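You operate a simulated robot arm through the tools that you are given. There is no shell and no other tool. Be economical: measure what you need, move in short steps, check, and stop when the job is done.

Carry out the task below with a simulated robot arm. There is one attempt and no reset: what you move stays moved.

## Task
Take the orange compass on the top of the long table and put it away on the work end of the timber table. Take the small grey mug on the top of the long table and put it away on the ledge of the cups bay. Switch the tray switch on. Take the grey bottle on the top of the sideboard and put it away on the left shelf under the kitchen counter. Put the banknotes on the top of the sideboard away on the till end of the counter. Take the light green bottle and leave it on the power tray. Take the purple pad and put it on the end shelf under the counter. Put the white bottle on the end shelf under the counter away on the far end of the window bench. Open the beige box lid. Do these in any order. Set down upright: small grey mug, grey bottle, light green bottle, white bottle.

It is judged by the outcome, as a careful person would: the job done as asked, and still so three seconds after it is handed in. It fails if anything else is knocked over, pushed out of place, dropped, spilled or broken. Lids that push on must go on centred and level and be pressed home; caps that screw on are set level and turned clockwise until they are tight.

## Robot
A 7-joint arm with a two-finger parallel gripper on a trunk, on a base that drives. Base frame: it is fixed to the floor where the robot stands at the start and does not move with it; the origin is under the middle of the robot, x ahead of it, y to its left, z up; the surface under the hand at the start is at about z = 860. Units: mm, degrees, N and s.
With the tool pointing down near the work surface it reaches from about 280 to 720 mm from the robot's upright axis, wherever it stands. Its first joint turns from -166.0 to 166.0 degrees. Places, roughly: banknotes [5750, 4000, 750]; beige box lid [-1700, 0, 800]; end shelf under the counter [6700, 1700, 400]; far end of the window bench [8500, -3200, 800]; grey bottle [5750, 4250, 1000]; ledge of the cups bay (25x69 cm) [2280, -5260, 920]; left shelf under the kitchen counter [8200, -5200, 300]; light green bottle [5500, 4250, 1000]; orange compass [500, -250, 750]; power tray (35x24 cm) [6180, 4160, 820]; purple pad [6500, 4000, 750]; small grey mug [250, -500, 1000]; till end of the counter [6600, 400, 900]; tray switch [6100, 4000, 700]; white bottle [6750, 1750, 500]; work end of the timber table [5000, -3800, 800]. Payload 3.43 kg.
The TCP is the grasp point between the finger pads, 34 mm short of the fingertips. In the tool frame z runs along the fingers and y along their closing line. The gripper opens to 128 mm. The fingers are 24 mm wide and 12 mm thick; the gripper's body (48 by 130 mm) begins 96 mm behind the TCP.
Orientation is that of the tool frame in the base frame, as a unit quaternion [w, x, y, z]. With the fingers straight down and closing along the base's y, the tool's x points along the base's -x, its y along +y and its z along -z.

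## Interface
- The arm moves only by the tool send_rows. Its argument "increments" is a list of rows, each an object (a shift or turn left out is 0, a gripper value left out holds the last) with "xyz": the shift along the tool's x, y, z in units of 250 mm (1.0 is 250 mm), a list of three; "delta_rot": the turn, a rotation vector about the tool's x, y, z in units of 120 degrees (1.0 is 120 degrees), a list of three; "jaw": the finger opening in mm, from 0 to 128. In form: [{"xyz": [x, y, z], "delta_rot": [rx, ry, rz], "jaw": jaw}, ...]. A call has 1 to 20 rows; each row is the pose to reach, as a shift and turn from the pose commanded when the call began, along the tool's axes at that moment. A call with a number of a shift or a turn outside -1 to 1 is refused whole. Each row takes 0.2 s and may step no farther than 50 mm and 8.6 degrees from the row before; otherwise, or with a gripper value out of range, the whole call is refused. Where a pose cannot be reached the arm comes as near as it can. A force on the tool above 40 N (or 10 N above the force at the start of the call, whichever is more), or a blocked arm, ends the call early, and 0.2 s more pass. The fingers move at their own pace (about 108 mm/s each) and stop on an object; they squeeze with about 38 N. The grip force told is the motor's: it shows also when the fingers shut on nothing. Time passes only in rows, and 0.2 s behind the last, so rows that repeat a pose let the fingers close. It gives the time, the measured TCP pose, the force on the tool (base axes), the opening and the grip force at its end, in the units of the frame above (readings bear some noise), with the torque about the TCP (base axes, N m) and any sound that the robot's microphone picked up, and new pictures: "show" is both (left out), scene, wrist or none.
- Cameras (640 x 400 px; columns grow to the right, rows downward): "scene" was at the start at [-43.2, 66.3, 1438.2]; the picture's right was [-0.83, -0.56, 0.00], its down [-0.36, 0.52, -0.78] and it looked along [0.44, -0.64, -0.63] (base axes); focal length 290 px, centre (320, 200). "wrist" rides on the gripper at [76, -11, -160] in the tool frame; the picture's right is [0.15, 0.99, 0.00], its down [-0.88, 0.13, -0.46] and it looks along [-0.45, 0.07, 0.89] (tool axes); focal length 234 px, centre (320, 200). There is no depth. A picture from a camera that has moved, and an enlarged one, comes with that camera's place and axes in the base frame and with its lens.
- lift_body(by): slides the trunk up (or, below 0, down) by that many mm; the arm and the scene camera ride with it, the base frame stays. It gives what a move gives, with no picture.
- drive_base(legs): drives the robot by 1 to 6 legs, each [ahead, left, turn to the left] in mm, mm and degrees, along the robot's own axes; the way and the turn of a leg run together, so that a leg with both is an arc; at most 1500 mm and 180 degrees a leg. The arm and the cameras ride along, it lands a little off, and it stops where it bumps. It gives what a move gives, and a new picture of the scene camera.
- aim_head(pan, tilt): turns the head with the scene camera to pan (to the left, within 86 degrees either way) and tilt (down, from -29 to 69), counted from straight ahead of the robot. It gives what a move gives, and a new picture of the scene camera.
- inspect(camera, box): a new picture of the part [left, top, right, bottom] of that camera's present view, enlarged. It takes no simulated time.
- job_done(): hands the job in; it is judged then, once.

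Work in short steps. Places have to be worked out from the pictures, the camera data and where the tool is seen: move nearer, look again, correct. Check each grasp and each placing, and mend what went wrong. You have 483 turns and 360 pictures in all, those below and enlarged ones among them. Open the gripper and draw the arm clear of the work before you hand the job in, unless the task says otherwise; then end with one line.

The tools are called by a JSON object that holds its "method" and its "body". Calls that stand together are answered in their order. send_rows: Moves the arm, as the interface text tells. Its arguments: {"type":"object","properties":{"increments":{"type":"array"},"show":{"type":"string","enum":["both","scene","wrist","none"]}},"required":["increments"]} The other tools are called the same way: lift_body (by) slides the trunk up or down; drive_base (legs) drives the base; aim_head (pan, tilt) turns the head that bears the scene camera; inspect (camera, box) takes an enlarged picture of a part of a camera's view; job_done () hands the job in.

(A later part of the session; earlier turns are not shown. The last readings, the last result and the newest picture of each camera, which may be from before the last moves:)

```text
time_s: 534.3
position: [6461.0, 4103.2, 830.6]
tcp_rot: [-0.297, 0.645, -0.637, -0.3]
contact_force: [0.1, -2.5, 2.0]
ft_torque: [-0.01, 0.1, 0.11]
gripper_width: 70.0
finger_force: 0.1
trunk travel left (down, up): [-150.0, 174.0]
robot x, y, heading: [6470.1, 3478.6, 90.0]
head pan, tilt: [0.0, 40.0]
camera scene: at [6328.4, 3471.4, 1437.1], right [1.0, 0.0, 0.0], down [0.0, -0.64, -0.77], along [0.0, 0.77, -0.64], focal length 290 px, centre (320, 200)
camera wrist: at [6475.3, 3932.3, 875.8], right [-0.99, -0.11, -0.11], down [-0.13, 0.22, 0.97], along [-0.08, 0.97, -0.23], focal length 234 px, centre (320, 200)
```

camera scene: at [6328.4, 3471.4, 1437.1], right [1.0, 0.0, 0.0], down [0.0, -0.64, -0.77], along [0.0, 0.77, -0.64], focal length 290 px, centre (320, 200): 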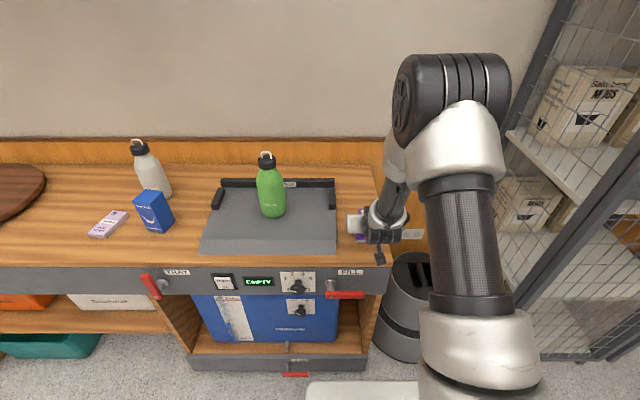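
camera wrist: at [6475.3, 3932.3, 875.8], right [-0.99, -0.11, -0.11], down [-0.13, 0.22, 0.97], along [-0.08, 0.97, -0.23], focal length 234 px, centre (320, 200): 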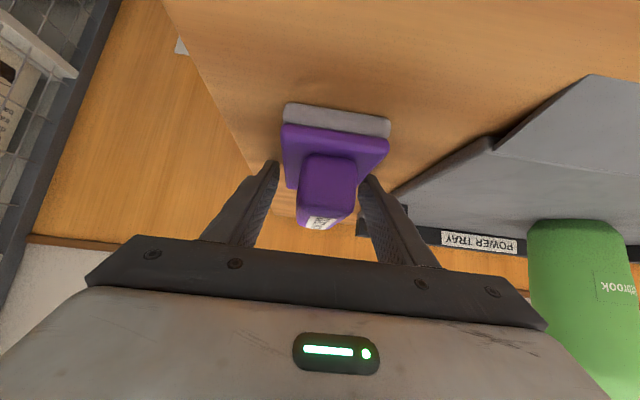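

The pad is ~8 mm off to the −x side and a finger lightly touches the base. I rise 8 mm, shift, settle and close.

{"method": "send_rows", "body": {"increments": [{"xyz": [-0.025, 0, -0.02]}, {"xyz": [-0.025, 0.03, -0.02]}, {"xyz": [-0.012, 0.03, -0.01]}, {"xyz": [-0.012, 0.03, -0.01], "jaw": 45}, {"xyz": [-0.012, 0.03, -0.01], "jaw": 20}, {"xyz": [-0.012, 0.03, -0.01], "jaw": 20}]}}

```text
time_s: 535.7
position: [6453.4, 4104.3, 835.7]
tcp_rot: [-0.297, 0.645, -0.637, -0.3]
contact_force: [-0.1, 1.2, 0.7]
ft_torque: [-0.09, 0.1, -0.02]
gripper_width: 57.4
finger_force: 38.2
trunk travel left (down, up): [-150.0, 174.0]
robot x, y, heading: [6468.9, 3476.0, 89.9]
head pan, tilt: [0.0, 40.0]
camera scene: at [6328.4, 3471.8, 1437.0], right [1.0, 0.0, 0.0], down [0.0, -0.64, -0.77], along [0.0, 0.77, -0.64], focal length 290 px, centre (320, 200)
camera wrist: at [6467.0, 3933.3, 880.2], right [-0.99, -0.11, -0.11], down [-0.13, 0.22, 0.97], along [-0.08, 0.97, -0.23], focal length 234 px, centre (320, 200)
```

scene: 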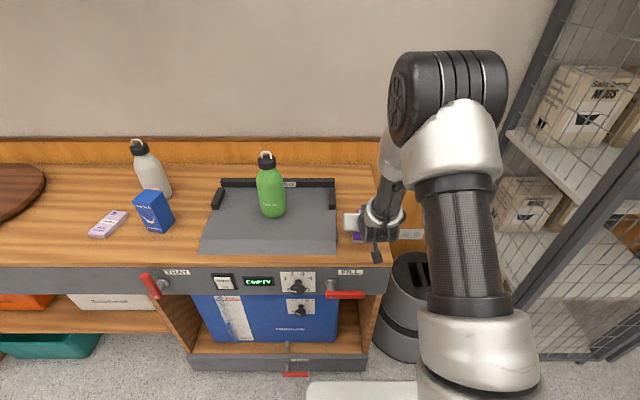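
wrist: 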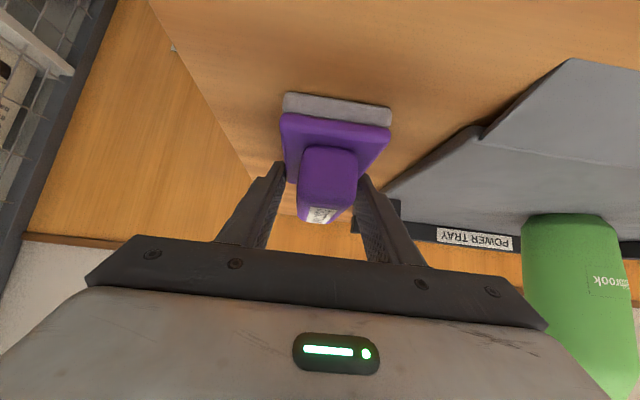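

It caught the plate's upper edges (57 mm) rather than the ridge. I open, go 14 mm lower so the fingertips grip the plate's sides properly, and close again.

{"method": "send_rows", "body": {"increments": [{"xyz": [0, 0, 0], "jaw": 90}, {"xyz": [0, 0.02, 0], "jaw": 90}, {"xyz": [0.025, 0.03, 0.02], "jaw": 90}, {"xyz": [0.045, 0.03, 0.036], "jaw": 90}, {"xyz": [0.045, 0.03, 0.036], "jaw": 60}, {"xyz": [0.045, 0.03, 0.036], "jaw": 40}, {"xyz": [0.045, 0.03, 0.036], "jaw": 40}]}}

```text
time_s: 536.7
position: [6445.4, 4104.8, 831.0]
tcp_rot: [-0.301, 0.643, -0.635, -0.305]
contact_force: [1.1, -17.4, 22.2]
ft_torque: [-0.17, 0.5, 0.36]
gripper_width: 89.4
finger_force: 0.0
trunk travel left (down, up): [-150.0, 174.0]
robot x, y, heading: [6473.4, 3478.0, 89.9]
head pan, tilt: [0.0, 40.0]
stopped in row 4: the force on the tool passed its limit at 47 N (the readings are from after the stop); the commanded pose is now the measured one
camera scene: at [6328.7, 3468.3, 1437.3], right [1.0, 0.0, 0.0], down [0.0, -0.64, -0.77], along [0.0, 0.77, -0.64], focal length 290 px, centre (320, 200)
camera wrist: at [6459.8, 3933.2, 873.2], right [-0.99, -0.1, -0.11], down [-0.13, 0.2, 0.97], along [-0.08, 0.97, -0.21], focal length 234 px, centre (320, 200)
```

scene: 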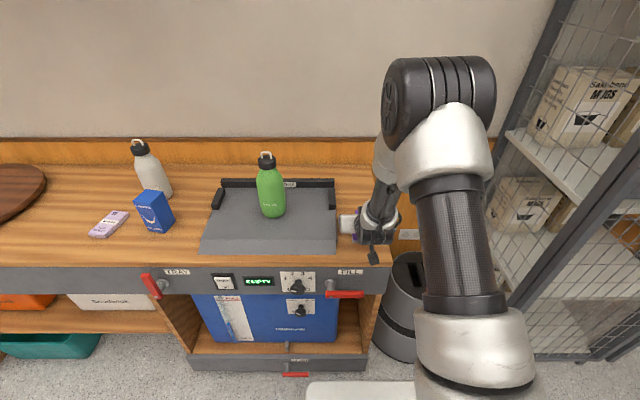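
wrist: 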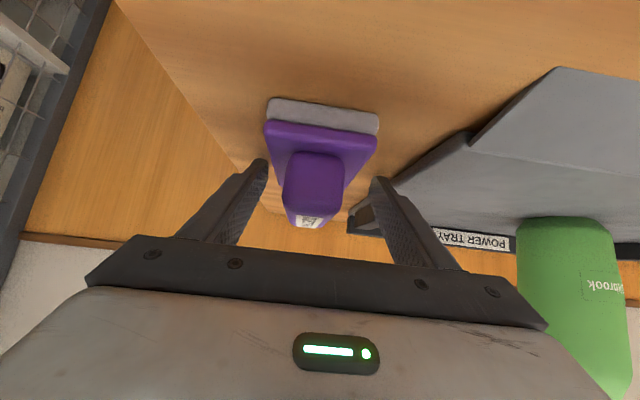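

The fingertips met the table top — so it is at z≈800, and the earlier 57 mm grip was in fact on the plate's sides. I rise 5 mm and close again.

{"method": "send_rows", "body": {"increments": [{"xyz": [-0.016, 0, -0.013]}, {"xyz": [-0.016, 0, -0.013], "jaw": 60}, {"xyz": [-0.016, 0, -0.013], "jaw": 40}, {"xyz": [-0.016, 0, -0.013], "jaw": 30}, {"xyz": [-0.016, 0, -0.013], "jaw": 30}], "show": "wrist"}}

```text
time_s: 537.9
position: [6445.0, 4106.2, 832.8]
tcp_rot: [-0.299, 0.643, -0.637, -0.302]
contact_force: [1.1, -0.1, -0.1]
ft_torque: [0.02, -0.01, -0.04]
gripper_width: 57.4
finger_force: 38.4
trunk travel left (down, up): [-150.0, 174.0]
robot x, y, heading: [6468.3, 3478.6, 90.1]
head pan, tilt: [0.0, 40.0]
camera wrist: at [6459.9, 3934.2, 875.6], right [-0.99, -0.1, -0.11], down [-0.13, 0.21, 0.97], along [-0.08, 0.97, -0.22], focal length 234 px, centre (320, 200)
```

wrist: 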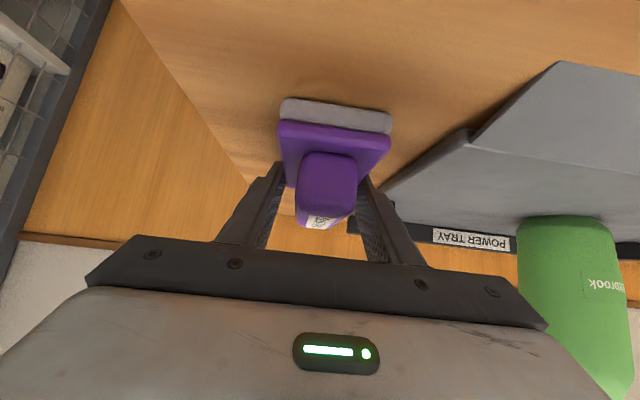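

{"method": "send_rows", "body": {"increments": [{"xyz": [-0.06, 0, -0.05]}, {"xyz": [-0.12, 0, -0.1]}, {"xyz": [-0.22, 0, -0.185]}, {"xyz": [-0.32, 0, -0.27]}], "show": "both"}}

```text
time_s: 538.9
position: [6446.1, 4106.9, 936.1]
tcp_rot: [-0.299, 0.644, -0.636, -0.302]
contact_force: [-0.1, 0.3, -0.7]
ft_torque: [0.03, 0.03, -0.01]
gripper_width: 57.4
finger_force: 38.2
trunk travel left (down, up): [-150.0, 174.0]
robot x, y, heading: [6467.8, 3481.3, 89.9]
head pan, tilt: [0.0, 40.0]
camera scene: at [6328.4, 3471.6, 1437.0], right [1.0, 0.0, 0.0], down [0.0, -0.64, -0.77], along [0.0, 0.77, -0.64], focal length 290 px, centre (320, 200)
camera wrist: at [6459.4, 3934.3, 980.3], right [-0.99, -0.1, -0.11], down [-0.13, 0.21, 0.97], along [-0.08, 0.97, -0.22], focal length 234 px, centre (320, 200)
```

scene: 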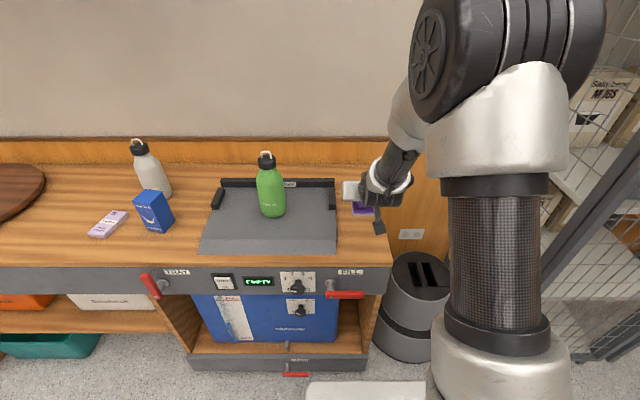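
wrist: 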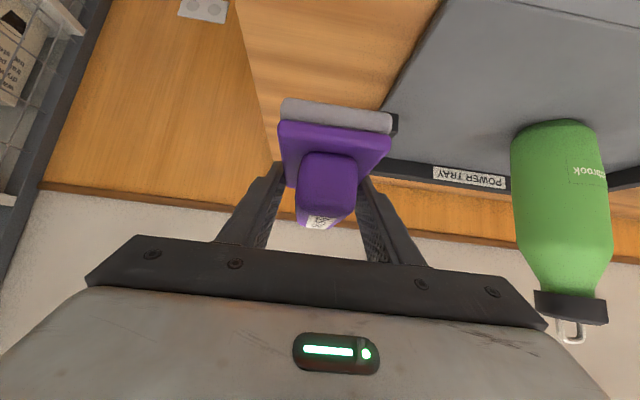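

The pad hangs level in the grip (bottom ≈ 33 mm below the TCP). I drive back round to the staff side, facing the end shelf.

{"method": "drive_base", "body": {"legs": [[-350, 0, 0], [0, 0, -90], [980, 0, 0], [0, 0, -90], [1310, 0, 0], [0, 230, 0]]}}

{"method": "drive_base", "body": {"legs": [[0, 0, -90]]}}

```text
time_s: 562.4
position: [7660.4, 1179.0, 937.0]
tcp_rot: [0.3, 0.643, 0.637, -0.303]
contact_force: [-0.3, -0.1, 0.2]
ft_torque: [-0.03, 0.03, 0.01]
gripper_width: 57.6
finger_force: 38.1
trunk travel left (down, up): [-150.0, 174.0]
robot x, y, heading: [7651.4, 1806.4, -91.1]
head pan, tilt: [0.0, 40.0]
camera scene: at [7788.1, 1804.8, 1437.0], right [-1.0, 0.02, 0.0], down [0.01, 0.64, -0.77], along [-0.02, -0.77, -0.64], focal length 290 px, centre (320, 200)
```

scene: 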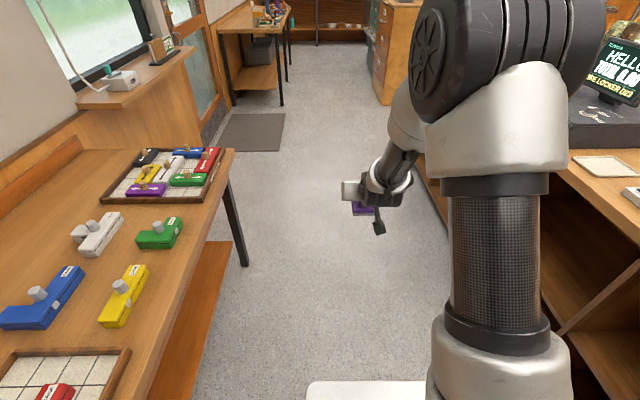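

```text
time_s: 566.8
position: [7022.5, 1812.0, 936.6]
tcp_rot: [-0.009, 0.905, -0.018, -0.425]
contact_force: [0.5, -0.3, -1.1]
ft_torque: [-0.03, 0.01, 0.0]
gripper_width: 57.4
finger_force: 38.1
trunk travel left (down, up): [-150.0, 174.0]
robot x, y, heading: [7647.8, 1810.0, 177.1]
head pan, tilt: [0.0, 40.0]
camera scene: at [7646.0, 1662.8, 1437.0], right [0.05, 1.0, 0.0], down [0.64, -0.03, -0.77], along [-0.77, 0.04, -0.64], focal length 290 px, centre (320, 200)
```

scene: 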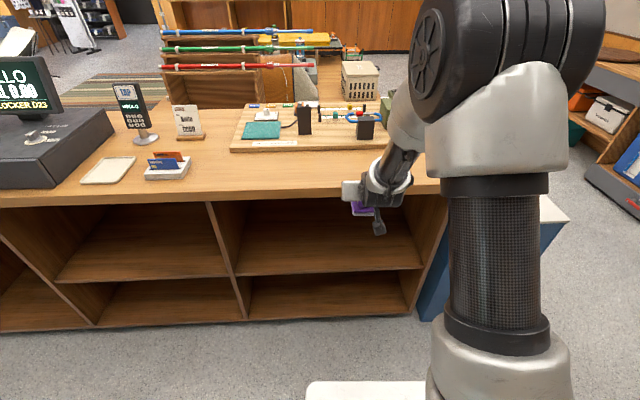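

I straighten, back off 60 mm, lower trunk and hand in front of the bay.

{"method": "drive_base", "body": {"legs": [[-60, 0, 2.9]]}}

{"method": "lift_body", "body": {"by": -150}}

{"method": "send_rows", "body": {"increments": [{"xyz": [0.12, 0, 0.1]}, {"xyz": [0.24, 0, 0.2]}, {"xyz": [0.36, 0, 0.3]}, {"xyz": [0.48, 0, 0.4]}, {"xyz": [0.6, 0, 0.5]}, {"xyz": [0.705, 0, 0.59]}]}}

```text
time_s: 567.7
position: [7081.7, 1780.7, 937.1]
tcp_rot: [0.002, 0.905, 0.005, -0.425]
contact_force: [-0.1, 0.2, -1.1]
ft_torque: [0.0, -0.01, 0.02]
gripper_width: 57.3
finger_force: 37.5
trunk travel left (down, up): [-150.0, 174.0]
robot x, y, heading: [7709.8, 1806.6, 179.9]
head pan, tilt: [0.0, 40.0]
camera scene: at [7712.8, 1661.3, 1437.0], right [0.0, 1.0, 0.0], down [0.64, 0.0, -0.77], along [-0.77, 0.0, -0.64], focal length 290 px, centre (320, 200)
```

scene: 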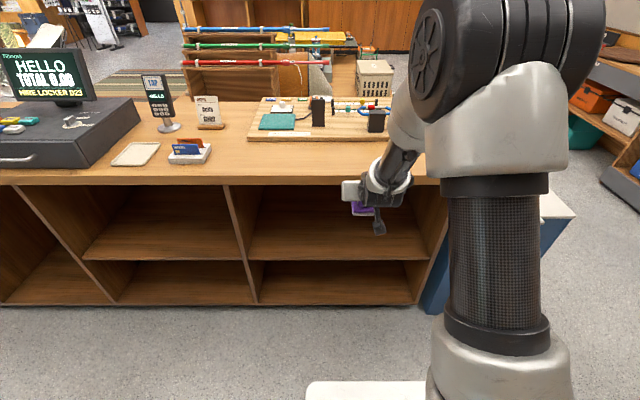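

```text
time_s: 569.5
position: [7083.1, 1780.6, 786.7]
tcp_rot: [0.001, 0.905, 0.004, -0.426]
contact_force: [1.1, -0.4, -0.8]
ft_torque: [0.03, 0.03, 0.0]
gripper_width: 57.1
finger_force: 38.1
trunk travel left (down, up): [0.0, 324.0]
robot x, y, heading: [7708.7, 1802.9, 179.9]
head pan, tilt: [0.0, 40.0]
```

```text
time_s: 570.9
position: [7082.2, 1779.1, 555.2]
tcp_rot: [0.003, 0.905, 0.005, -0.426]
contact_force: [0.0, -0.2, -0.6]
ft_torque: [0.01, 0.03, -0.01]
gripper_width: 57.5
finger_force: 37.9
trunk travel left (down, up): [0.0, 324.0]
robot x, y, heading: [7708.5, 1809.1, 179.9]
head pan, tilt: [0.0, 40.0]
camera scene: at [7713.2, 1661.3, 1287.1], right [0.0, 1.0, 0.0], down [0.64, 0.0, -0.77], along [-0.77, 0.0, -0.64], focal length 290 px, centre (320, 200)
camera wrist: at [7254.3, 1791.6, 599.5], right [0.1, -0.99, -0.11], down [-0.21, -0.13, 0.97], along [-0.97, -0.08, -0.22], focal length 234 px, centre (320, 200)
```

scene: 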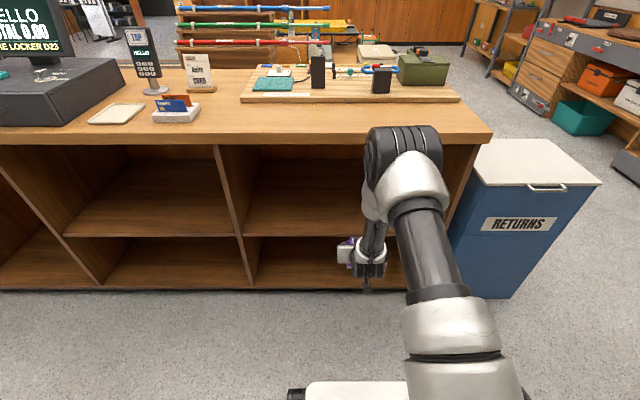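
wrist: 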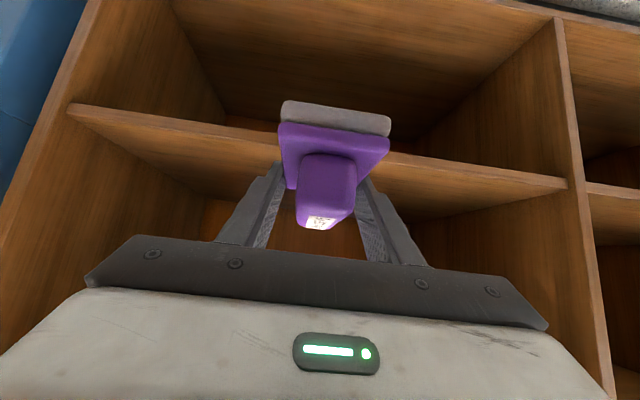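

Clear of the shelf edge (z≈425; pad bottom ≈522). I roll forward 205 mm.

{"method": "drive_base", "body": {"legs": [[205, 0, 0]]}}

{"method": "send_rows", "body": {"increments": [{"xyz": [-0.1, 0, 0.12]}, {"xyz": [-0.2, 0, 0.24]}, {"xyz": [-0.12, 0, 0.33]}, {"xyz": [-0.04, 0, 0.4]}]}}

```text
time_s: 572.5
position: [6873.8, 1782.4, 556.8]
tcp_rot: [0.0, 0.905, 0.001, -0.425]
contact_force: [0.1, 0.3, -0.8]
ft_torque: [0.04, -0.02, 0.0]
gripper_width: 57.2
finger_force: 38.2
trunk travel left (down, up): [0.0, 324.0]
robot x, y, heading: [7502.5, 1803.0, 179.9]
head pan, tilt: [0.0, 40.0]
camera scene: at [7504.3, 1662.1, 1287.0], right [0.01, 1.0, 0.0], down [0.64, 0.0, -0.77], along [-0.77, 0.0, -0.64], focal length 290 px, centre (320, 200)
```

scene: 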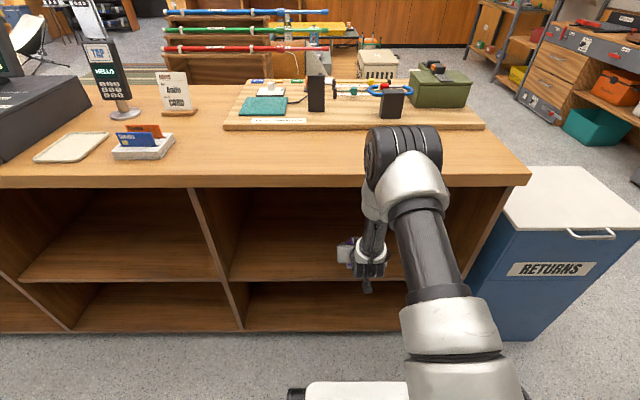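

```text
time_s: 573.5
position: [6790.9, 1782.6, 501.5]
tcp_rot: [0.0, 0.905, 0.003, -0.426]
contact_force: [-0.8, 0.4, -0.6]
ft_torque: [0.02, -0.01, 0.01]
gripper_width: 57.7
finger_force: 37.6
trunk travel left (down, up): [0.0, 324.0]
robot x, y, heading: [7503.0, 1803.1, 179.6]
head pan, tilt: [0.0, 40.0]
camera scene: at [7504.4, 1662.1, 1287.1], right [0.01, 1.0, 0.0], down [0.64, 0.0, -0.77], along [-0.77, 0.0, -0.64], focal length 290 px, centre (320, 200)
camera wrist: at [6962.7, 1794.7, 543.8], right [0.1, -0.99, -0.11], down [-0.21, -0.13, 0.97], along [-0.97, -0.07, -0.22], focal length 234 px, centre (320, 200)
```

scene: 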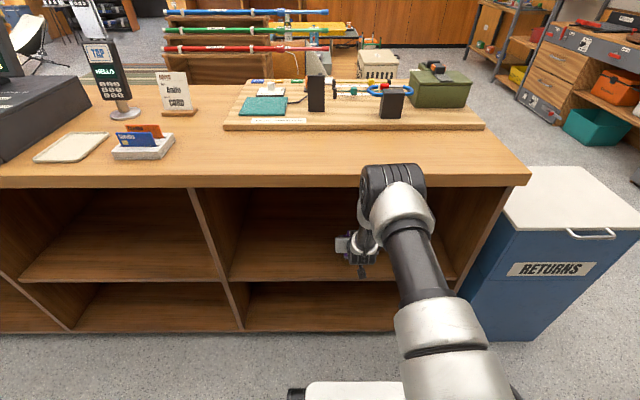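
wrist: 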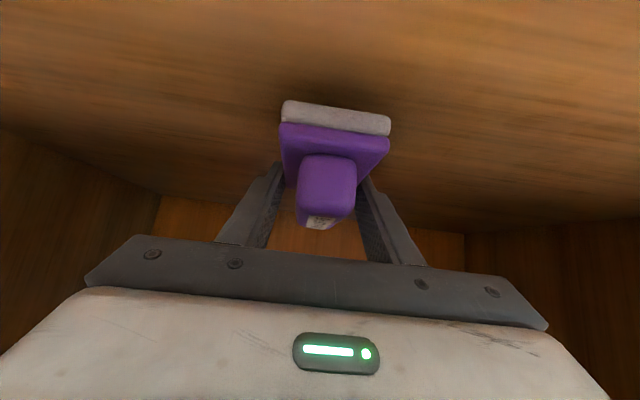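

Now a bit further in and creeping down.

{"method": "send_rows", "body": {"increments": [{"xyz": [-0.05, 0, 0.061]}, {"xyz": [0.0, 0, 0.1]}, {"xyz": [0.03, 0, 0.125]}, {"xyz": [0.045, 0, 0.138]}, {"xyz": [0.055, 0, 0.147]}, {"xyz": [0.063, 0, 0.153]}], "show": "none"}}

```text
time_s: 574.5
position: [6765.7, 1782.7, 480.1]
tcp_rot: [0.001, 0.901, 0.002, -0.434]
contact_force: [2.0, -0.3, 12.9]
ft_torque: [-0.06, -0.76, 0.03]
gripper_width: 57.6
finger_force: 38.2
trunk travel left (down, up): [0.0, 324.0]
robot x, y, heading: [7501.7, 1803.4, 179.6]
head pan, tilt: [0.0, 40.0]
stopped in row 4: the force on the tool passed its limit at 47 N (the readings are from after the stop); the commanded pose is now the measured one
```

Contact. I open to 80 and back out along the tool axis.

{"method": "send_rows", "body": {"increments": [{"xyz": [-0.006, 0, -0.005]}, {"xyz": [-0.006, 0, -0.005], "jaw": 80}, {"xyz": [-0.006, 0, -0.005], "jaw": 80}, {"xyz": [-0.006, 0, -0.005], "jaw": 80}, {"xyz": [-0.02, 0, -0.15]}, {"xyz": [-0.02, 0, -0.3]}, {"xyz": [-0.02, 0, -0.45]}]}}

```text
time_s: 576.1
position: [6852.6, 1781.4, 552.5]
tcp_rot: [0.001, 0.902, 0.003, -0.432]
contact_force: [-0.5, 0.3, 0.3]
ft_torque: [-0.02, 0.02, 0.0]
gripper_width: 80.0
finger_force: 0.0
trunk travel left (down, up): [0.0, 324.0]
robot x, y, heading: [7499.8, 1801.8, 180.0]
head pan, tilt: [0.0, 40.0]
camera scene: at [7504.4, 1662.1, 1286.9], right [0.01, 1.0, 0.0], down [0.64, 0.0, -0.77], along [-0.77, 0.0, -0.64], focal length 290 px, centre (320, 200)
camera wrist: at [7025.4, 1793.5, 592.9], right [0.1, -0.99, -0.11], down [-0.2, -0.13, 0.97], along [-0.98, -0.07, -0.21], focal length 234 px, centre (320, 200)
```

scene: 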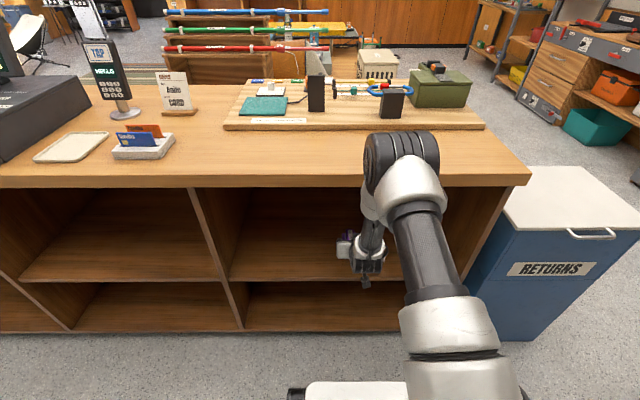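
wrist: 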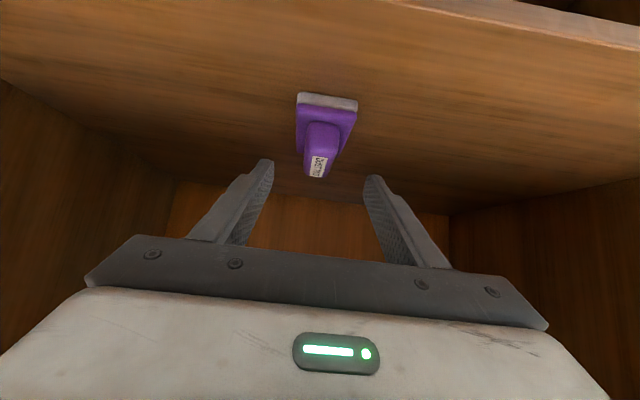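

The pad lies flat on the end shelf. I back away, restore hand and trunk, and drive to the banknotes on the sideboard.

{"method": "drive_base", "body": {"legs": [[-200, 0, 0]]}}

{"method": "lift_body", "body": {"by": 150}}

{"method": "send_rows", "body": {"increments": [{"xyz": [-0.03, 0, -0.13], "delta_rot": [0, 0.06, 0]}, {"xyz": [-0.06, 0, -0.26], "delta_rot": [0, 0.12, 0]}, {"xyz": [-0.1, 0, -0.38], "delta_rot": [0, 0.18, 0]}, {"xyz": [-0.15, 0, -0.5], "delta_rot": [0, 0.24, 0]}, {"xyz": [-0.2, 0, -0.6], "delta_rot": [0, 0.3, 0]}, {"xyz": [-0.26, 0, -0.68], "delta_rot": [0, 0.36, 0]}, {"xyz": [-0.32, 0, -0.76], "delta_rot": [0, 0.427, 0]}, {"xyz": [-0.45, 0, -0.85], "delta_rot": [0, 0.427, 0]}, {"xyz": [-0.58, 0, -0.95], "delta_rot": [0, 0.427, 0]}], "show": "none"}}

{"method": "drive_base", "body": {"legs": [[0, 0, -90], [1350, 0, 0], [0, 1500, 0], [0, 430, 0]]}}

{"method": "aim_head", "body": {"pan": 0, "tilt": 40}}

```text
time_s: 577.7
position: [7050.4, 1781.4, 551.4]
tcp_rot: [0.002, 0.903, 0.003, -0.431]
contact_force: [0.7, -0.4, -0.9]
ft_torque: [-0.02, 0.04, -0.04]
gripper_width: 80.2
finger_force: 0.1
trunk travel left (down, up): [0.0, 324.0]
robot x, y, heading: [7697.3, 1802.7, 179.5]
head pan, tilt: [0.0, 40.0]
camera scene: at [7703.5, 1660.8, 1287.0], right [0.01, 1.0, 0.0], down [0.64, 0.0, -0.77], along [-0.77, 0.0, -0.64], focal length 290 px, centre (320, 200)
```

scene: 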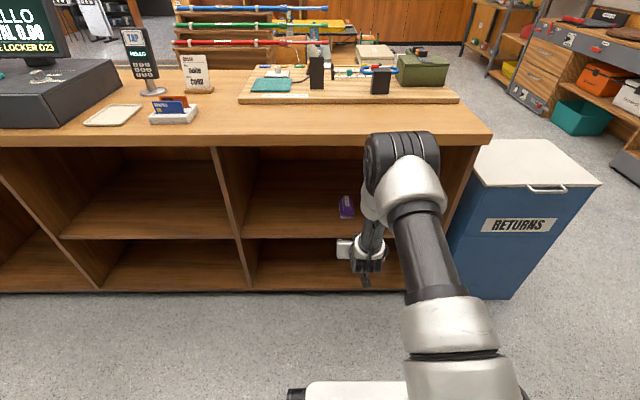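

```text
time_s: 579.4
position: [7051.3, 1781.4, 702.1]
tcp_rot: [0.001, 0.902, 0.002, -0.431]
contact_force: [0.2, 0.0, -1.0]
ft_torque: [-0.04, -0.01, 0.01]
gripper_width: 80.0
finger_force: 0.1
trunk travel left (down, up): [-150.0, 174.0]
robot x, y, heading: [7698.4, 1803.5, 179.6]
head pan, tilt: [0.0, 40.0]
```

```text
time_s: 581.4
position: [7144.2, 1782.5, 962.6]
tcp_rot: [0.0, 1.0, 0.002, 0.002]
contact_force: [0.1, 0.9, -0.8]
ft_torque: [0.01, 0.03, -0.01]
gripper_width: 79.6
finger_force: 0.1
trunk travel left (down, up): [-150.0, 174.0]
robot x, y, heading: [7696.4, 1805.4, 179.7]
head pan, tilt: [0.0, 40.0]
```

```text
time_s: 610.6
position: [5696.2, 3651.1, 961.9]
tcp_rot: [0.001, 0.729, -0.685, 0.001]
contact_force: [-0.4, -0.2, 0.3]
ft_torque: [0.01, -0.01, -0.01]
gripper_width: 79.8
finger_force: 0.0
trunk travel left (down, up): [-150.0, 174.0]
robot x, y, heading: [5750.3, 3098.5, 93.0]
head pan, tilt: [0.0, 40.0]
camera scene: at [5609.5, 3082.3, 1437.0], right [1.0, 0.05, 0.0], down [0.03, -0.64, -0.77], along [-0.04, 0.77, -0.64], focal length 290 px, centre (320, 200)
```

scene: 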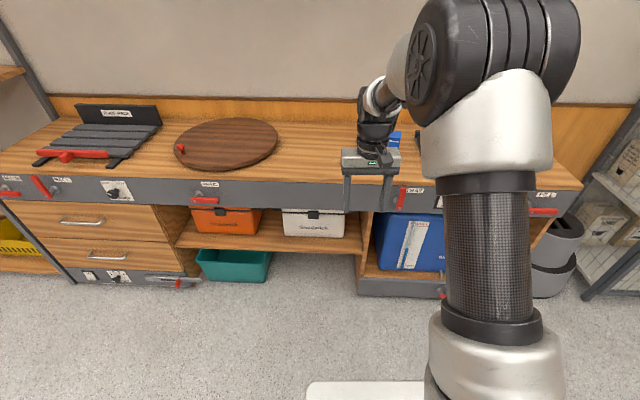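

```text
time_s: 611.2
position: [5696.4, 3652.8, 962.1]
tcp_rot: [0.0, 0.728, -0.685, 0.001]
contact_force: [-0.5, -0.4, 0.6]
ft_torque: [0.02, 0.01, -0.03]
gripper_width: 79.8
finger_force: 0.0
trunk travel left (down, up): [-150.0, 174.0]
robot x, y, heading: [5750.6, 3095.6, 93.0]
head pan, tilt: [0.0, 40.0]
camera scene: at [5609.5, 3082.3, 1437.0], right [1.0, 0.05, 0.0], down [0.03, -0.64, -0.77], along [-0.04, 0.77, -0.64], focal length 290 px, centre (320, 200)
```

scene: 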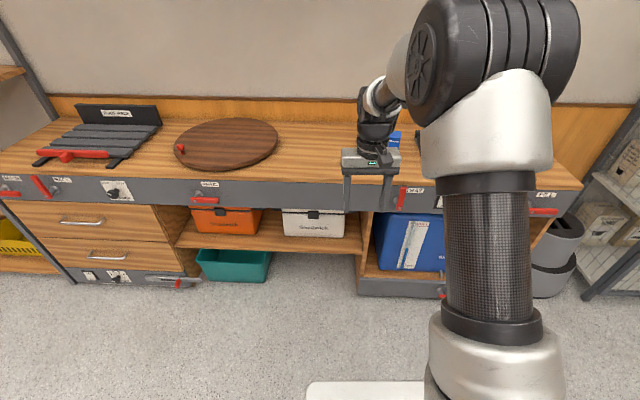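

Recomputed with top z≈800, the banknotes are at (5682,4111). I line up and drive closer.

{"method": "drive_base", "body": {"legs": [[0, 65, -3], [380, 0, 0]]}}

{"method": "send_rows", "body": {"increments": [{"xyz": [0, 0, -0.1]}], "show": "both"}}

```text
time_s: 614.5
position: [5664.5, 4031.3, 962.7]
tcp_rot: [0.001, 0.708, -0.707, 0.001]
contact_force: [0.2, -0.7, 0.0]
ft_torque: [-0.01, 0.01, 0.01]
gripper_width: 80.0
finger_force: 0.0
trunk travel left (down, up): [-150.0, 174.0]
robot x, y, heading: [5689.0, 3474.6, 89.6]
head pan, tilt: [0.0, 40.0]
camera scene: at [5545.3, 3467.5, 1437.0], right [1.0, -0.01, 0.0], down [-0.01, -0.64, -0.77], along [0.01, 0.77, -0.64], focal length 290 px, centre (320, 200)
```

scene: 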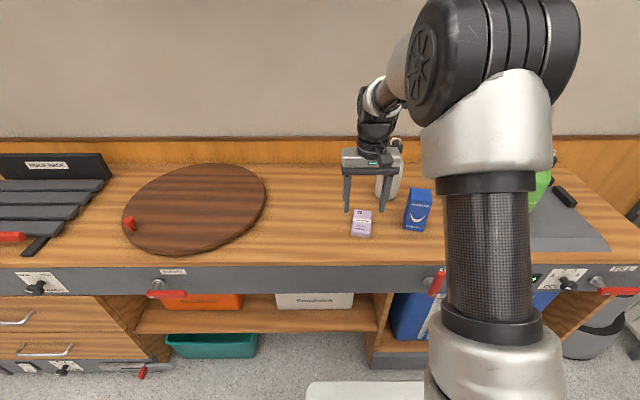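

```text
time_s: 614.9
position: [5666.4, 4030.0, 986.9]
tcp_rot: [0.0, 0.708, -0.707, 0.001]
contact_force: [0.8, 0.4, 0.1]
ft_torque: [0.01, 0.02, -0.01]
gripper_width: 80.0
finger_force: 0.0
trunk travel left (down, up): [-150.0, 174.0]
robot x, y, heading: [5689.7, 3476.2, 89.3]
head pan, tilt: [0.0, 40.0]
camera scene: at [5545.3, 3467.7, 1437.0], right [1.0, -0.01, 0.0], down [-0.01, -0.64, -0.77], along [0.01, 0.77, -0.64], focal length 290 px, centre (320, 200)
camera wrist: at [5677.7, 3955.1, 1147.1], right [-0.99, -0.15, 0.0], down [-0.13, 0.88, 0.45], along [-0.07, 0.45, -0.89], focal length 234 px, centre (320, 200)
```

scene: 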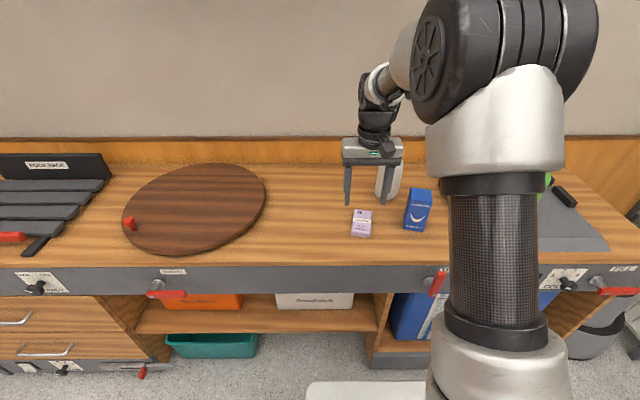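
wrist: 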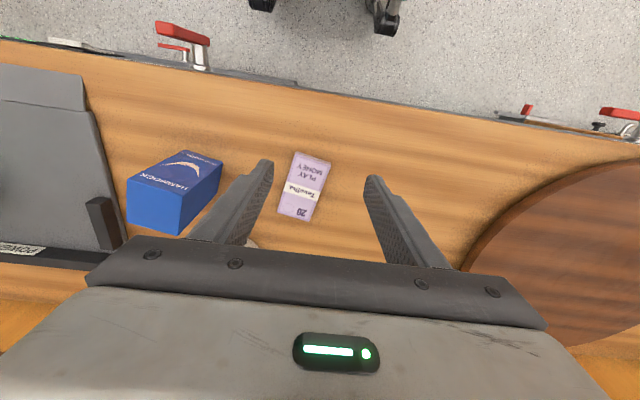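

Banknotes: centre (5681,4108), 110×53 mm, turned ~9.5° clockwise. I align (9.5° turn) and descend to just above the table.

{"method": "send_rows", "body": {"increments": [{"xyz": [-0.15, -0.03, 0], "delta_rot": [0, 0, 0.04]}, {"xyz": [-0.308, -0.06, 0.05], "delta_rot": [0, 0, 0.079]}, {"xyz": [-0.308, -0.06, 0.22], "delta_rot": [0, 0, 0.079]}, {"xyz": [-0.308, -0.06, 0.38], "delta_rot": [0, 0, 0.079]}, {"xyz": [-0.308, -0.06, 0.5], "delta_rot": [0, 0, 0.079]}, {"xyz": [-0.308, -0.06, 0.57], "delta_rot": [0, 0, 0.079]}, {"xyz": [-0.308, -0.06, 0.598], "delta_rot": [0, 0, 0.079]}], "show": "wrist"}}

```text
time_s: 616.5
position: [5679.2, 4106.6, 836.4]
tcp_rot: [-0.001, -0.647, 0.762, -0.002]
contact_force: [0.0, 0.1, -0.1]
ft_torque: [-0.02, 0.04, 0.03]
gripper_width: 80.1
finger_force: 0.1
trunk travel left (down, up): [-150.0, 174.0]
robot x, y, heading: [5686.6, 3474.6, 89.5]
head pan, tilt: [0.0, 40.0]
camera wrist: at [5678.8, 4030.3, 996.8], right [-1.0, 0.02, 0.0], down [0.01, 0.89, 0.45], along [0.01, 0.45, -0.89], focal length 234 px, centre (320, 200)
```

wrist: 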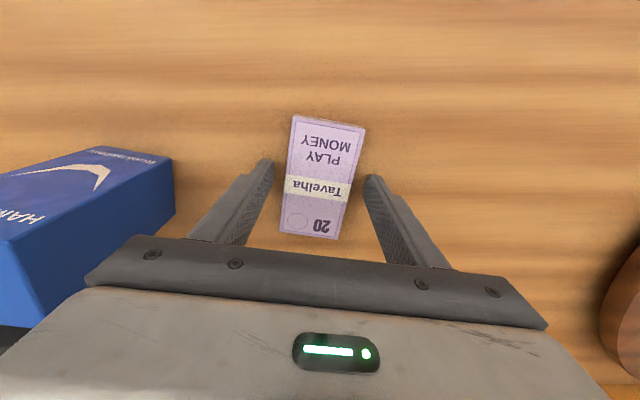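

Aligned. I close on the banknotes.

{"method": "send_rows", "body": {"increments": [{"jaw": 50}, {"jaw": 40}, {"jaw": 30}, {"jaw": 30}, {"xyz": [0, 0, -0.06], "jaw": 30}, {"xyz": [0, 0, -0.2], "jaw": 30}], "show": "wrist"}}

```text
time_s: 617.9
position: [5680.0, 4104.7, 886.4]
tcp_rot: [-0.002, -0.648, 0.762, -0.002]
contact_force: [0.4, 0.5, -0.8]
ft_torque: [-0.04, -0.02, -0.03]
gripper_width: 55.3
finger_force: 37.8
trunk travel left (down, up): [-150.0, 174.0]
robot x, y, heading: [5684.1, 3473.1, 89.7]
head pan, tilt: [0.0, 40.0]
camera wrist: at [5679.6, 4028.6, 1046.8], right [-1.0, 0.02, 0.0], down [0.01, 0.89, 0.45], along [0.01, 0.45, -0.89], focal length 234 px, centre (320, 200)
```

wrist: 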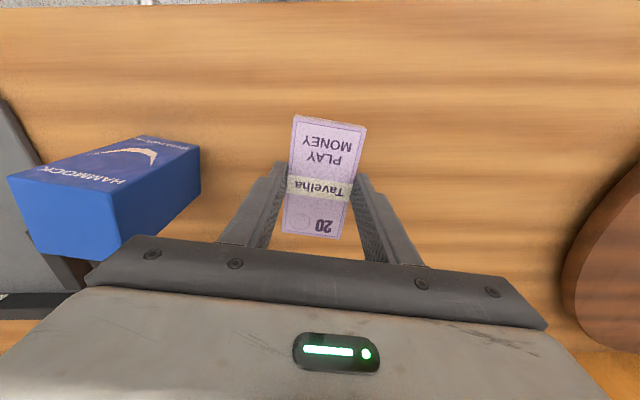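

Banknotes held. I lift, retract and drive down the lane to the till end of the counter.

{"method": "send_rows", "body": {"increments": [{"xyz": [0.1, 0, -0.15]}, {"xyz": [0.25, 0, -0.27]}, {"xyz": [0.42, 0, -0.38]}, {"xyz": [0.59, 0, -0.46]}, {"xyz": [0.76, 0, -0.5]}], "show": "none"}}

{"method": "drive_base", "body": {"legs": [[-500, 0, 0], [0, -150, 0], [0, 0, 180], [1500, 0, 0], [1000, 0, 0], [0, 0, 90]]}}

{"method": "aim_head", "body": {"pan": 0, "tilt": 30}}

```text
refused: row 3 steps farther than a row can; nothing moved
```

```text
time_s: 644.3
position: [6272.4, 88.0, 884.5]
tcp_rot: [-0.014, 0.399, 0.917, -0.008]
contact_force: [-0.2, -1.1, -0.5]
ft_torque: [-0.02, 0.02, 0.02]
gripper_width: 55.0
finger_force: 38.0
trunk travel left (down, up): [-150.0, 174.0]
robot x, y, heading: [5775.3, 469.0, -36.9]
head pan, tilt: [0.0, 40.0]
stopped in leg 6: the force on the tool passed its limit at 54 N (the readings are from after the stop); the commanded pose is now the measured one
camera scene: at [5855.6, 580.1, 1437.0], right [-0.6, -0.8, 0.0], down [-0.51, 0.39, -0.77], along [0.61, -0.46, -0.64], focal length 290 px, centre (320, 200)
```

scene: 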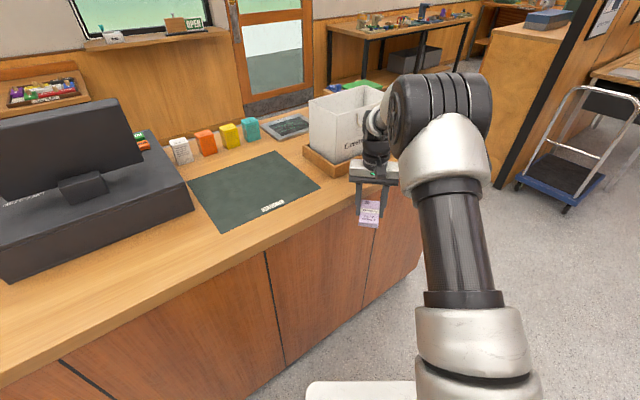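

```text
time_s: 645.0
position: [6272.0, 88.6, 883.9]
tcp_rot: [-0.014, 0.399, 0.917, -0.008]
contact_force: [-1.3, -0.4, -0.6]
ft_torque: [0.03, 0.03, -0.06]
gripper_width: 54.9
finger_force: 38.1
trunk travel left (down, up): [-150.0, 174.0]
robot x, y, heading: [5779.2, 467.2, -37.0]
head pan, tilt: [0.0, 30.0]
camera scene: at [5859.8, 576.8, 1452.3], right [-0.6, -0.8, 0.0], down [-0.4, 0.3, -0.87], along [0.69, -0.52, -0.5], focal length 290 px, centre (320, 200)
```

scene: 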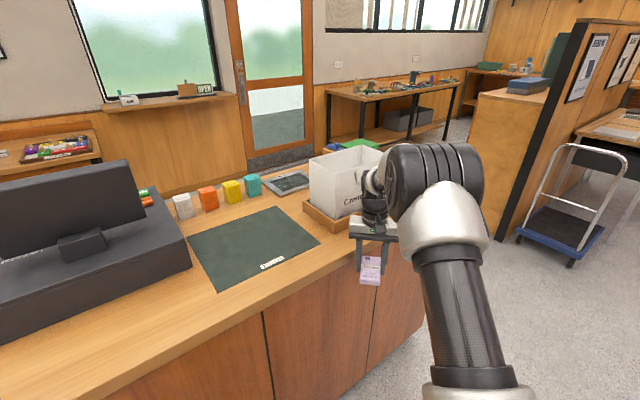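

My raise had been refused, so the extended hand touched the counter's front edge; the notes are still held. I turn back a little and then raise the hand.

{"method": "drive_base", "body": {"legs": [[0, 0, -15]]}}

{"method": "send_rows", "body": {"increments": [{"xyz": [0, 0, -0.16]}, {"xyz": [0, 0, -0.32]}, {"xyz": [0, 0, -0.48]}, {"xyz": [0, 0, -0.6]}, {"xyz": [0.15, 0, -0.68]}, {"xyz": [0.3, 0, -0.7]}, {"xyz": [0.46, 0, -0.7]}, {"xyz": [0.6, 0, -0.7]}], "show": "both"}}

```text
time_s: 646.3
position: [6161.5, -23.3, 883.9]
tcp_rot: [-0.015, 0.513, 0.858, -0.006]
contact_force: [0.7, -0.7, -0.3]
ft_torque: [0.04, -0.01, -0.03]
gripper_width: 55.0
finger_force: 37.6
trunk travel left (down, up): [-150.0, 174.0]
robot x, y, heading: [5776.7, 466.9, -51.6]
head pan, tilt: [0.0, 30.0]
camera scene: at [5885.2, 551.9, 1452.3], right [-0.78, -0.62, 0.0], down [-0.31, 0.39, -0.87], along [0.54, -0.68, -0.5], focal length 290 px, centre (320, 200)
```

scene: 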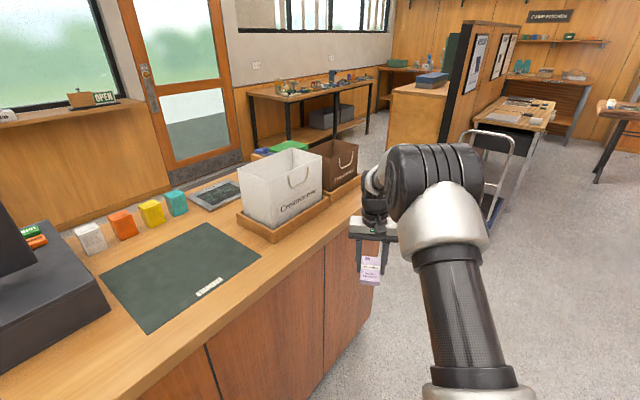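

```text
time_s: 648.1
position: [6094.3, 106.1, 1059.0]
tcp_rot: [-0.014, 0.512, 0.859, -0.006]
contact_force: [-1.1, 0.1, -0.3]
ft_torque: [0.08, 0.04, -0.03]
gripper_width: 55.2
finger_force: 37.9
trunk travel left (down, up): [-150.0, 174.0]
robot x, y, heading: [5775.7, 467.5, -51.6]
head pan, tilt: [0.0, 30.0]
camera scene: at [5885.3, 551.9, 1452.4], right [-0.78, -0.62, 0.0], down [-0.31, 0.39, -0.87], along [0.54, -0.68, -0.5], focal length 290 px, centre (320, 200)
camera wrist: at [6054.8, 165.7, 1220.9], right [0.8, 0.6, -0.02], down [0.55, -0.71, 0.43], along [0.24, -0.36, -0.9], focal length 234 px, centre (320, 200)
```

scene: 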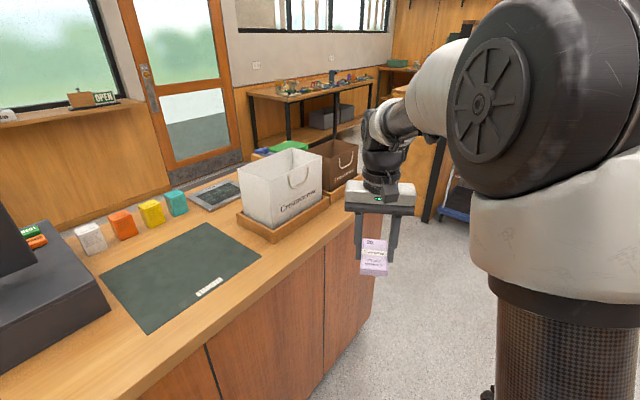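
wrist: 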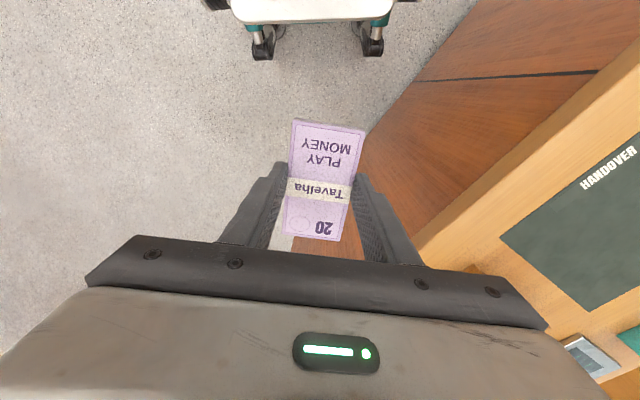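

The HANDOVER mat lies around (6520,340) at the till end. I turn to face the counter squarely and move closer with the hand raised.

{"method": "drive_base", "body": {"legs": [[0, 0, 51.6], [160, 0, 0]]}}

{"method": "aim_head", "body": {"pan": -5, "tilt": 45}}

{"method": "inspect", "body": {"camera": "wrist", "box": [0, 0, 640, 400]}}

```text
time_s: 651.9
position: [6412.7, 501.2, 1060.3]
tcp_rot: [-0.01, 0.079, 0.997, -0.012]
contact_force: [-0.1, -0.3, -0.1]
ft_torque: [0.03, 0.02, 0.01]
gripper_width: 55.0
finger_force: 38.0
trunk travel left (down, up): [-150.0, 174.0]
robot x, y, heading: [5931.4, 468.1, 1.1]
head pan, tilt: [0.0, 30.0]
camera scene: at [5928.5, 607.6, 1452.3], right [0.02, -1.0, 0.0], down [-0.5, -0.01, -0.87], along [0.87, 0.01, -0.5], focal length 290 px, centre (320, 200)
```

scene: 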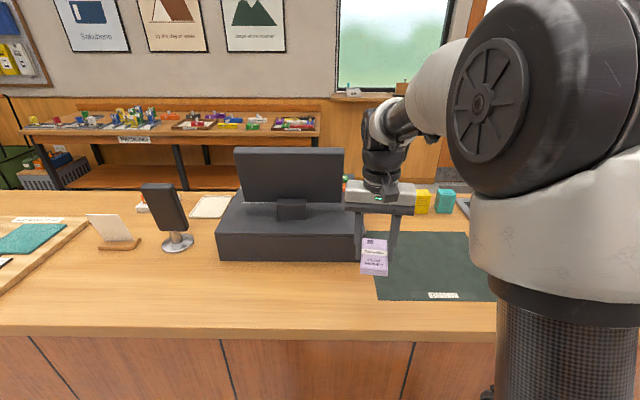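

```text
time_s: 652.7
position: [6413.0, 500.2, 1060.3]
tcp_rot: [-0.01, 0.079, 0.997, -0.013]
contact_force: [-0.7, -0.4, 0.4]
ft_torque: [-0.02, -0.02, 0.01]
gripper_width: 55.1
finger_force: 37.7
trunk travel left (down, up): [-150.0, 174.0]
robot x, y, heading: [5933.0, 471.1, 1.0]
head pan, tilt: [-5.0, 45.0]
camera scene: at [5919.2, 600.3, 1429.8], right [-0.07, -1.0, 0.0], down [-0.7, 0.05, -0.71], along [0.71, -0.05, -0.71], focal length 290 px, centre (320, 200)
```

scene: 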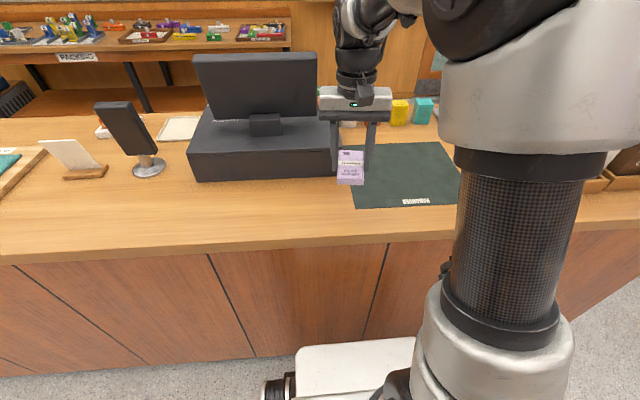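

```text
1.00 times, centred on (320, 200) of wrist (not enlarged: the box is as wide or as high as the picture)
camera zoom: at [6341.7, 505.7, 1221.1], right [0.01, 1.0, -0.02], down [0.9, 0.0, 0.44], along [0.43, -0.03, -0.9], focal length 234 px, centre (320, 200)
```

zoom: 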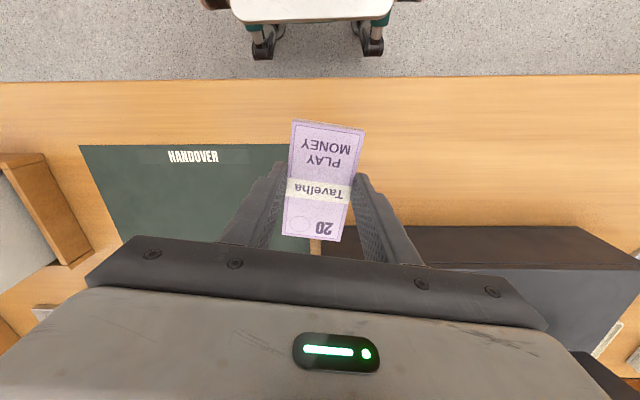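

I move over the mat to (6525,365) and lower to about 20 mm above it.

{"method": "send_rows", "body": {"increments": [{"xyz": [-0.11, -0.095, 0]}, {"xyz": [-0.22, -0.19, 0]}, {"xyz": [-0.33, -0.285, 0]}, {"xyz": [-0.43, -0.375, 0.05]}, {"xyz": [-0.528, -0.463, 0.15]}, {"xyz": [-0.528, -0.463, 0.28]}, {"xyz": [-0.528, -0.463, 0.38]}]}}

```text
time_s: 654.3
position: [6523.3, 364.6, 965.4]
tcp_rot: [-0.011, 0.079, 0.997, -0.012]
contact_force: [0.3, -0.6, -0.9]
ft_torque: [0.03, 0.03, 0.0]
gripper_width: 54.8
finger_force: 37.9
trunk travel left (down, up): [-150.0, 174.0]
robot x, y, heading: [5929.7, 467.8, 1.2]
head pan, tilt: [-5.0, 45.0]
camera scene: at [5919.2, 600.3, 1429.8], right [-0.07, -1.0, 0.0], down [-0.71, 0.05, -0.71], along [0.71, -0.05, -0.71], focal length 290 px, centre (320, 200)
camera wrist: at [6451.2, 368.2, 1126.5], right [0.01, 1.0, -0.02], down [0.9, 0.0, 0.44], along [0.44, -0.03, -0.9], focal length 234 px, centre (320, 200)
```

scene: 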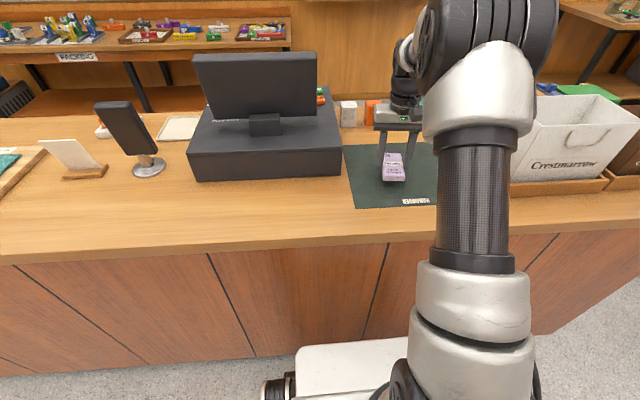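
wrist: 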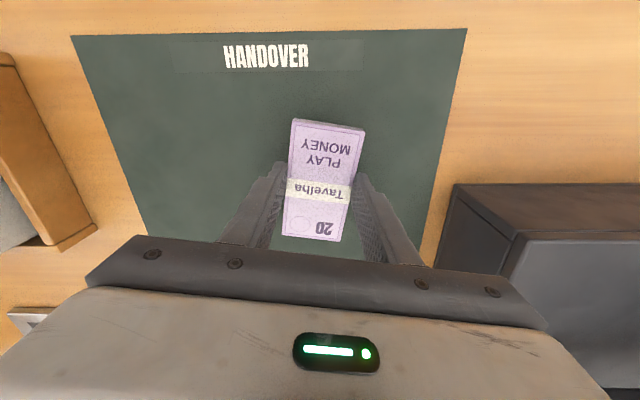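

{"method": "send_rows", "body": {"increments": [{"xyz": [0, 0, 0.03]}, {"xyz": [0, 0, 0.055]}, {"xyz": [0, 0, 0.075]}, {"xyz": [0, 0, 0.09]}, {"xyz": [0, 0, 0.1]}, {"xyz": [0, 0, 0.11]}, {"xyz": [0, 0, 0.12]}], "show": "none"}}

```text
time_s: 655.9
position: [6521.5, 363.6, 938.7]
tcp_rot: [-0.009, 0.079, 0.997, -0.013]
contact_force: [-2.8, 0.7, 12.1]
ft_torque: [0.25, -0.67, 0.1]
gripper_width: 54.8
finger_force: 38.1
trunk travel left (down, up): [-150.0, 174.0]
robot x, y, heading: [5931.4, 472.7, 0.8]
head pan, tilt: [-5.0, 45.0]
```

Contact. I open and rise.

{"method": "send_rows", "body": {"increments": [{"xyz": [0, 0, 0.112], "jaw": 70}, {"xyz": [0, 0, 0.112], "jaw": 80}, {"xyz": [0, 0, 0.112], "jaw": 80}, {"xyz": [0, 0, 0.0]}, {"xyz": [0, 0, -0.15]}, {"xyz": [0, 0, -0.3]}], "show": "wrist"}}

```text
time_s: 656.2
position: [6523.3, 361.0, 935.9]
tcp_rot: [-0.008, 0.079, 0.997, -0.013]
contact_force: [-9.4, 0.3, 14.3]
ft_torque: [0.61, 0.05, 0.35]
gripper_width: 69.0
finger_force: 0.0
trunk travel left (down, up): [-150.0, 174.0]
robot x, y, heading: [5934.8, 470.6, 0.9]
head pan, tilt: [-5.0, 45.0]
stopped in row 1: the force on the tool passed its limit at 54 N (the readings are from after the stop); the commanded pose is now the measured one
camera wrist: at [6449.4, 366.2, 1096.0], right [0.01, 1.0, -0.03], down [0.9, 0.0, 0.44], along [0.44, -0.03, -0.9], focal length 234 px, centre (320, 200)
```

wrist: 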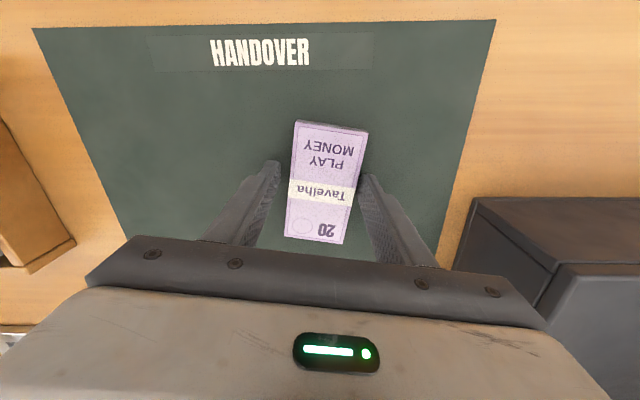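

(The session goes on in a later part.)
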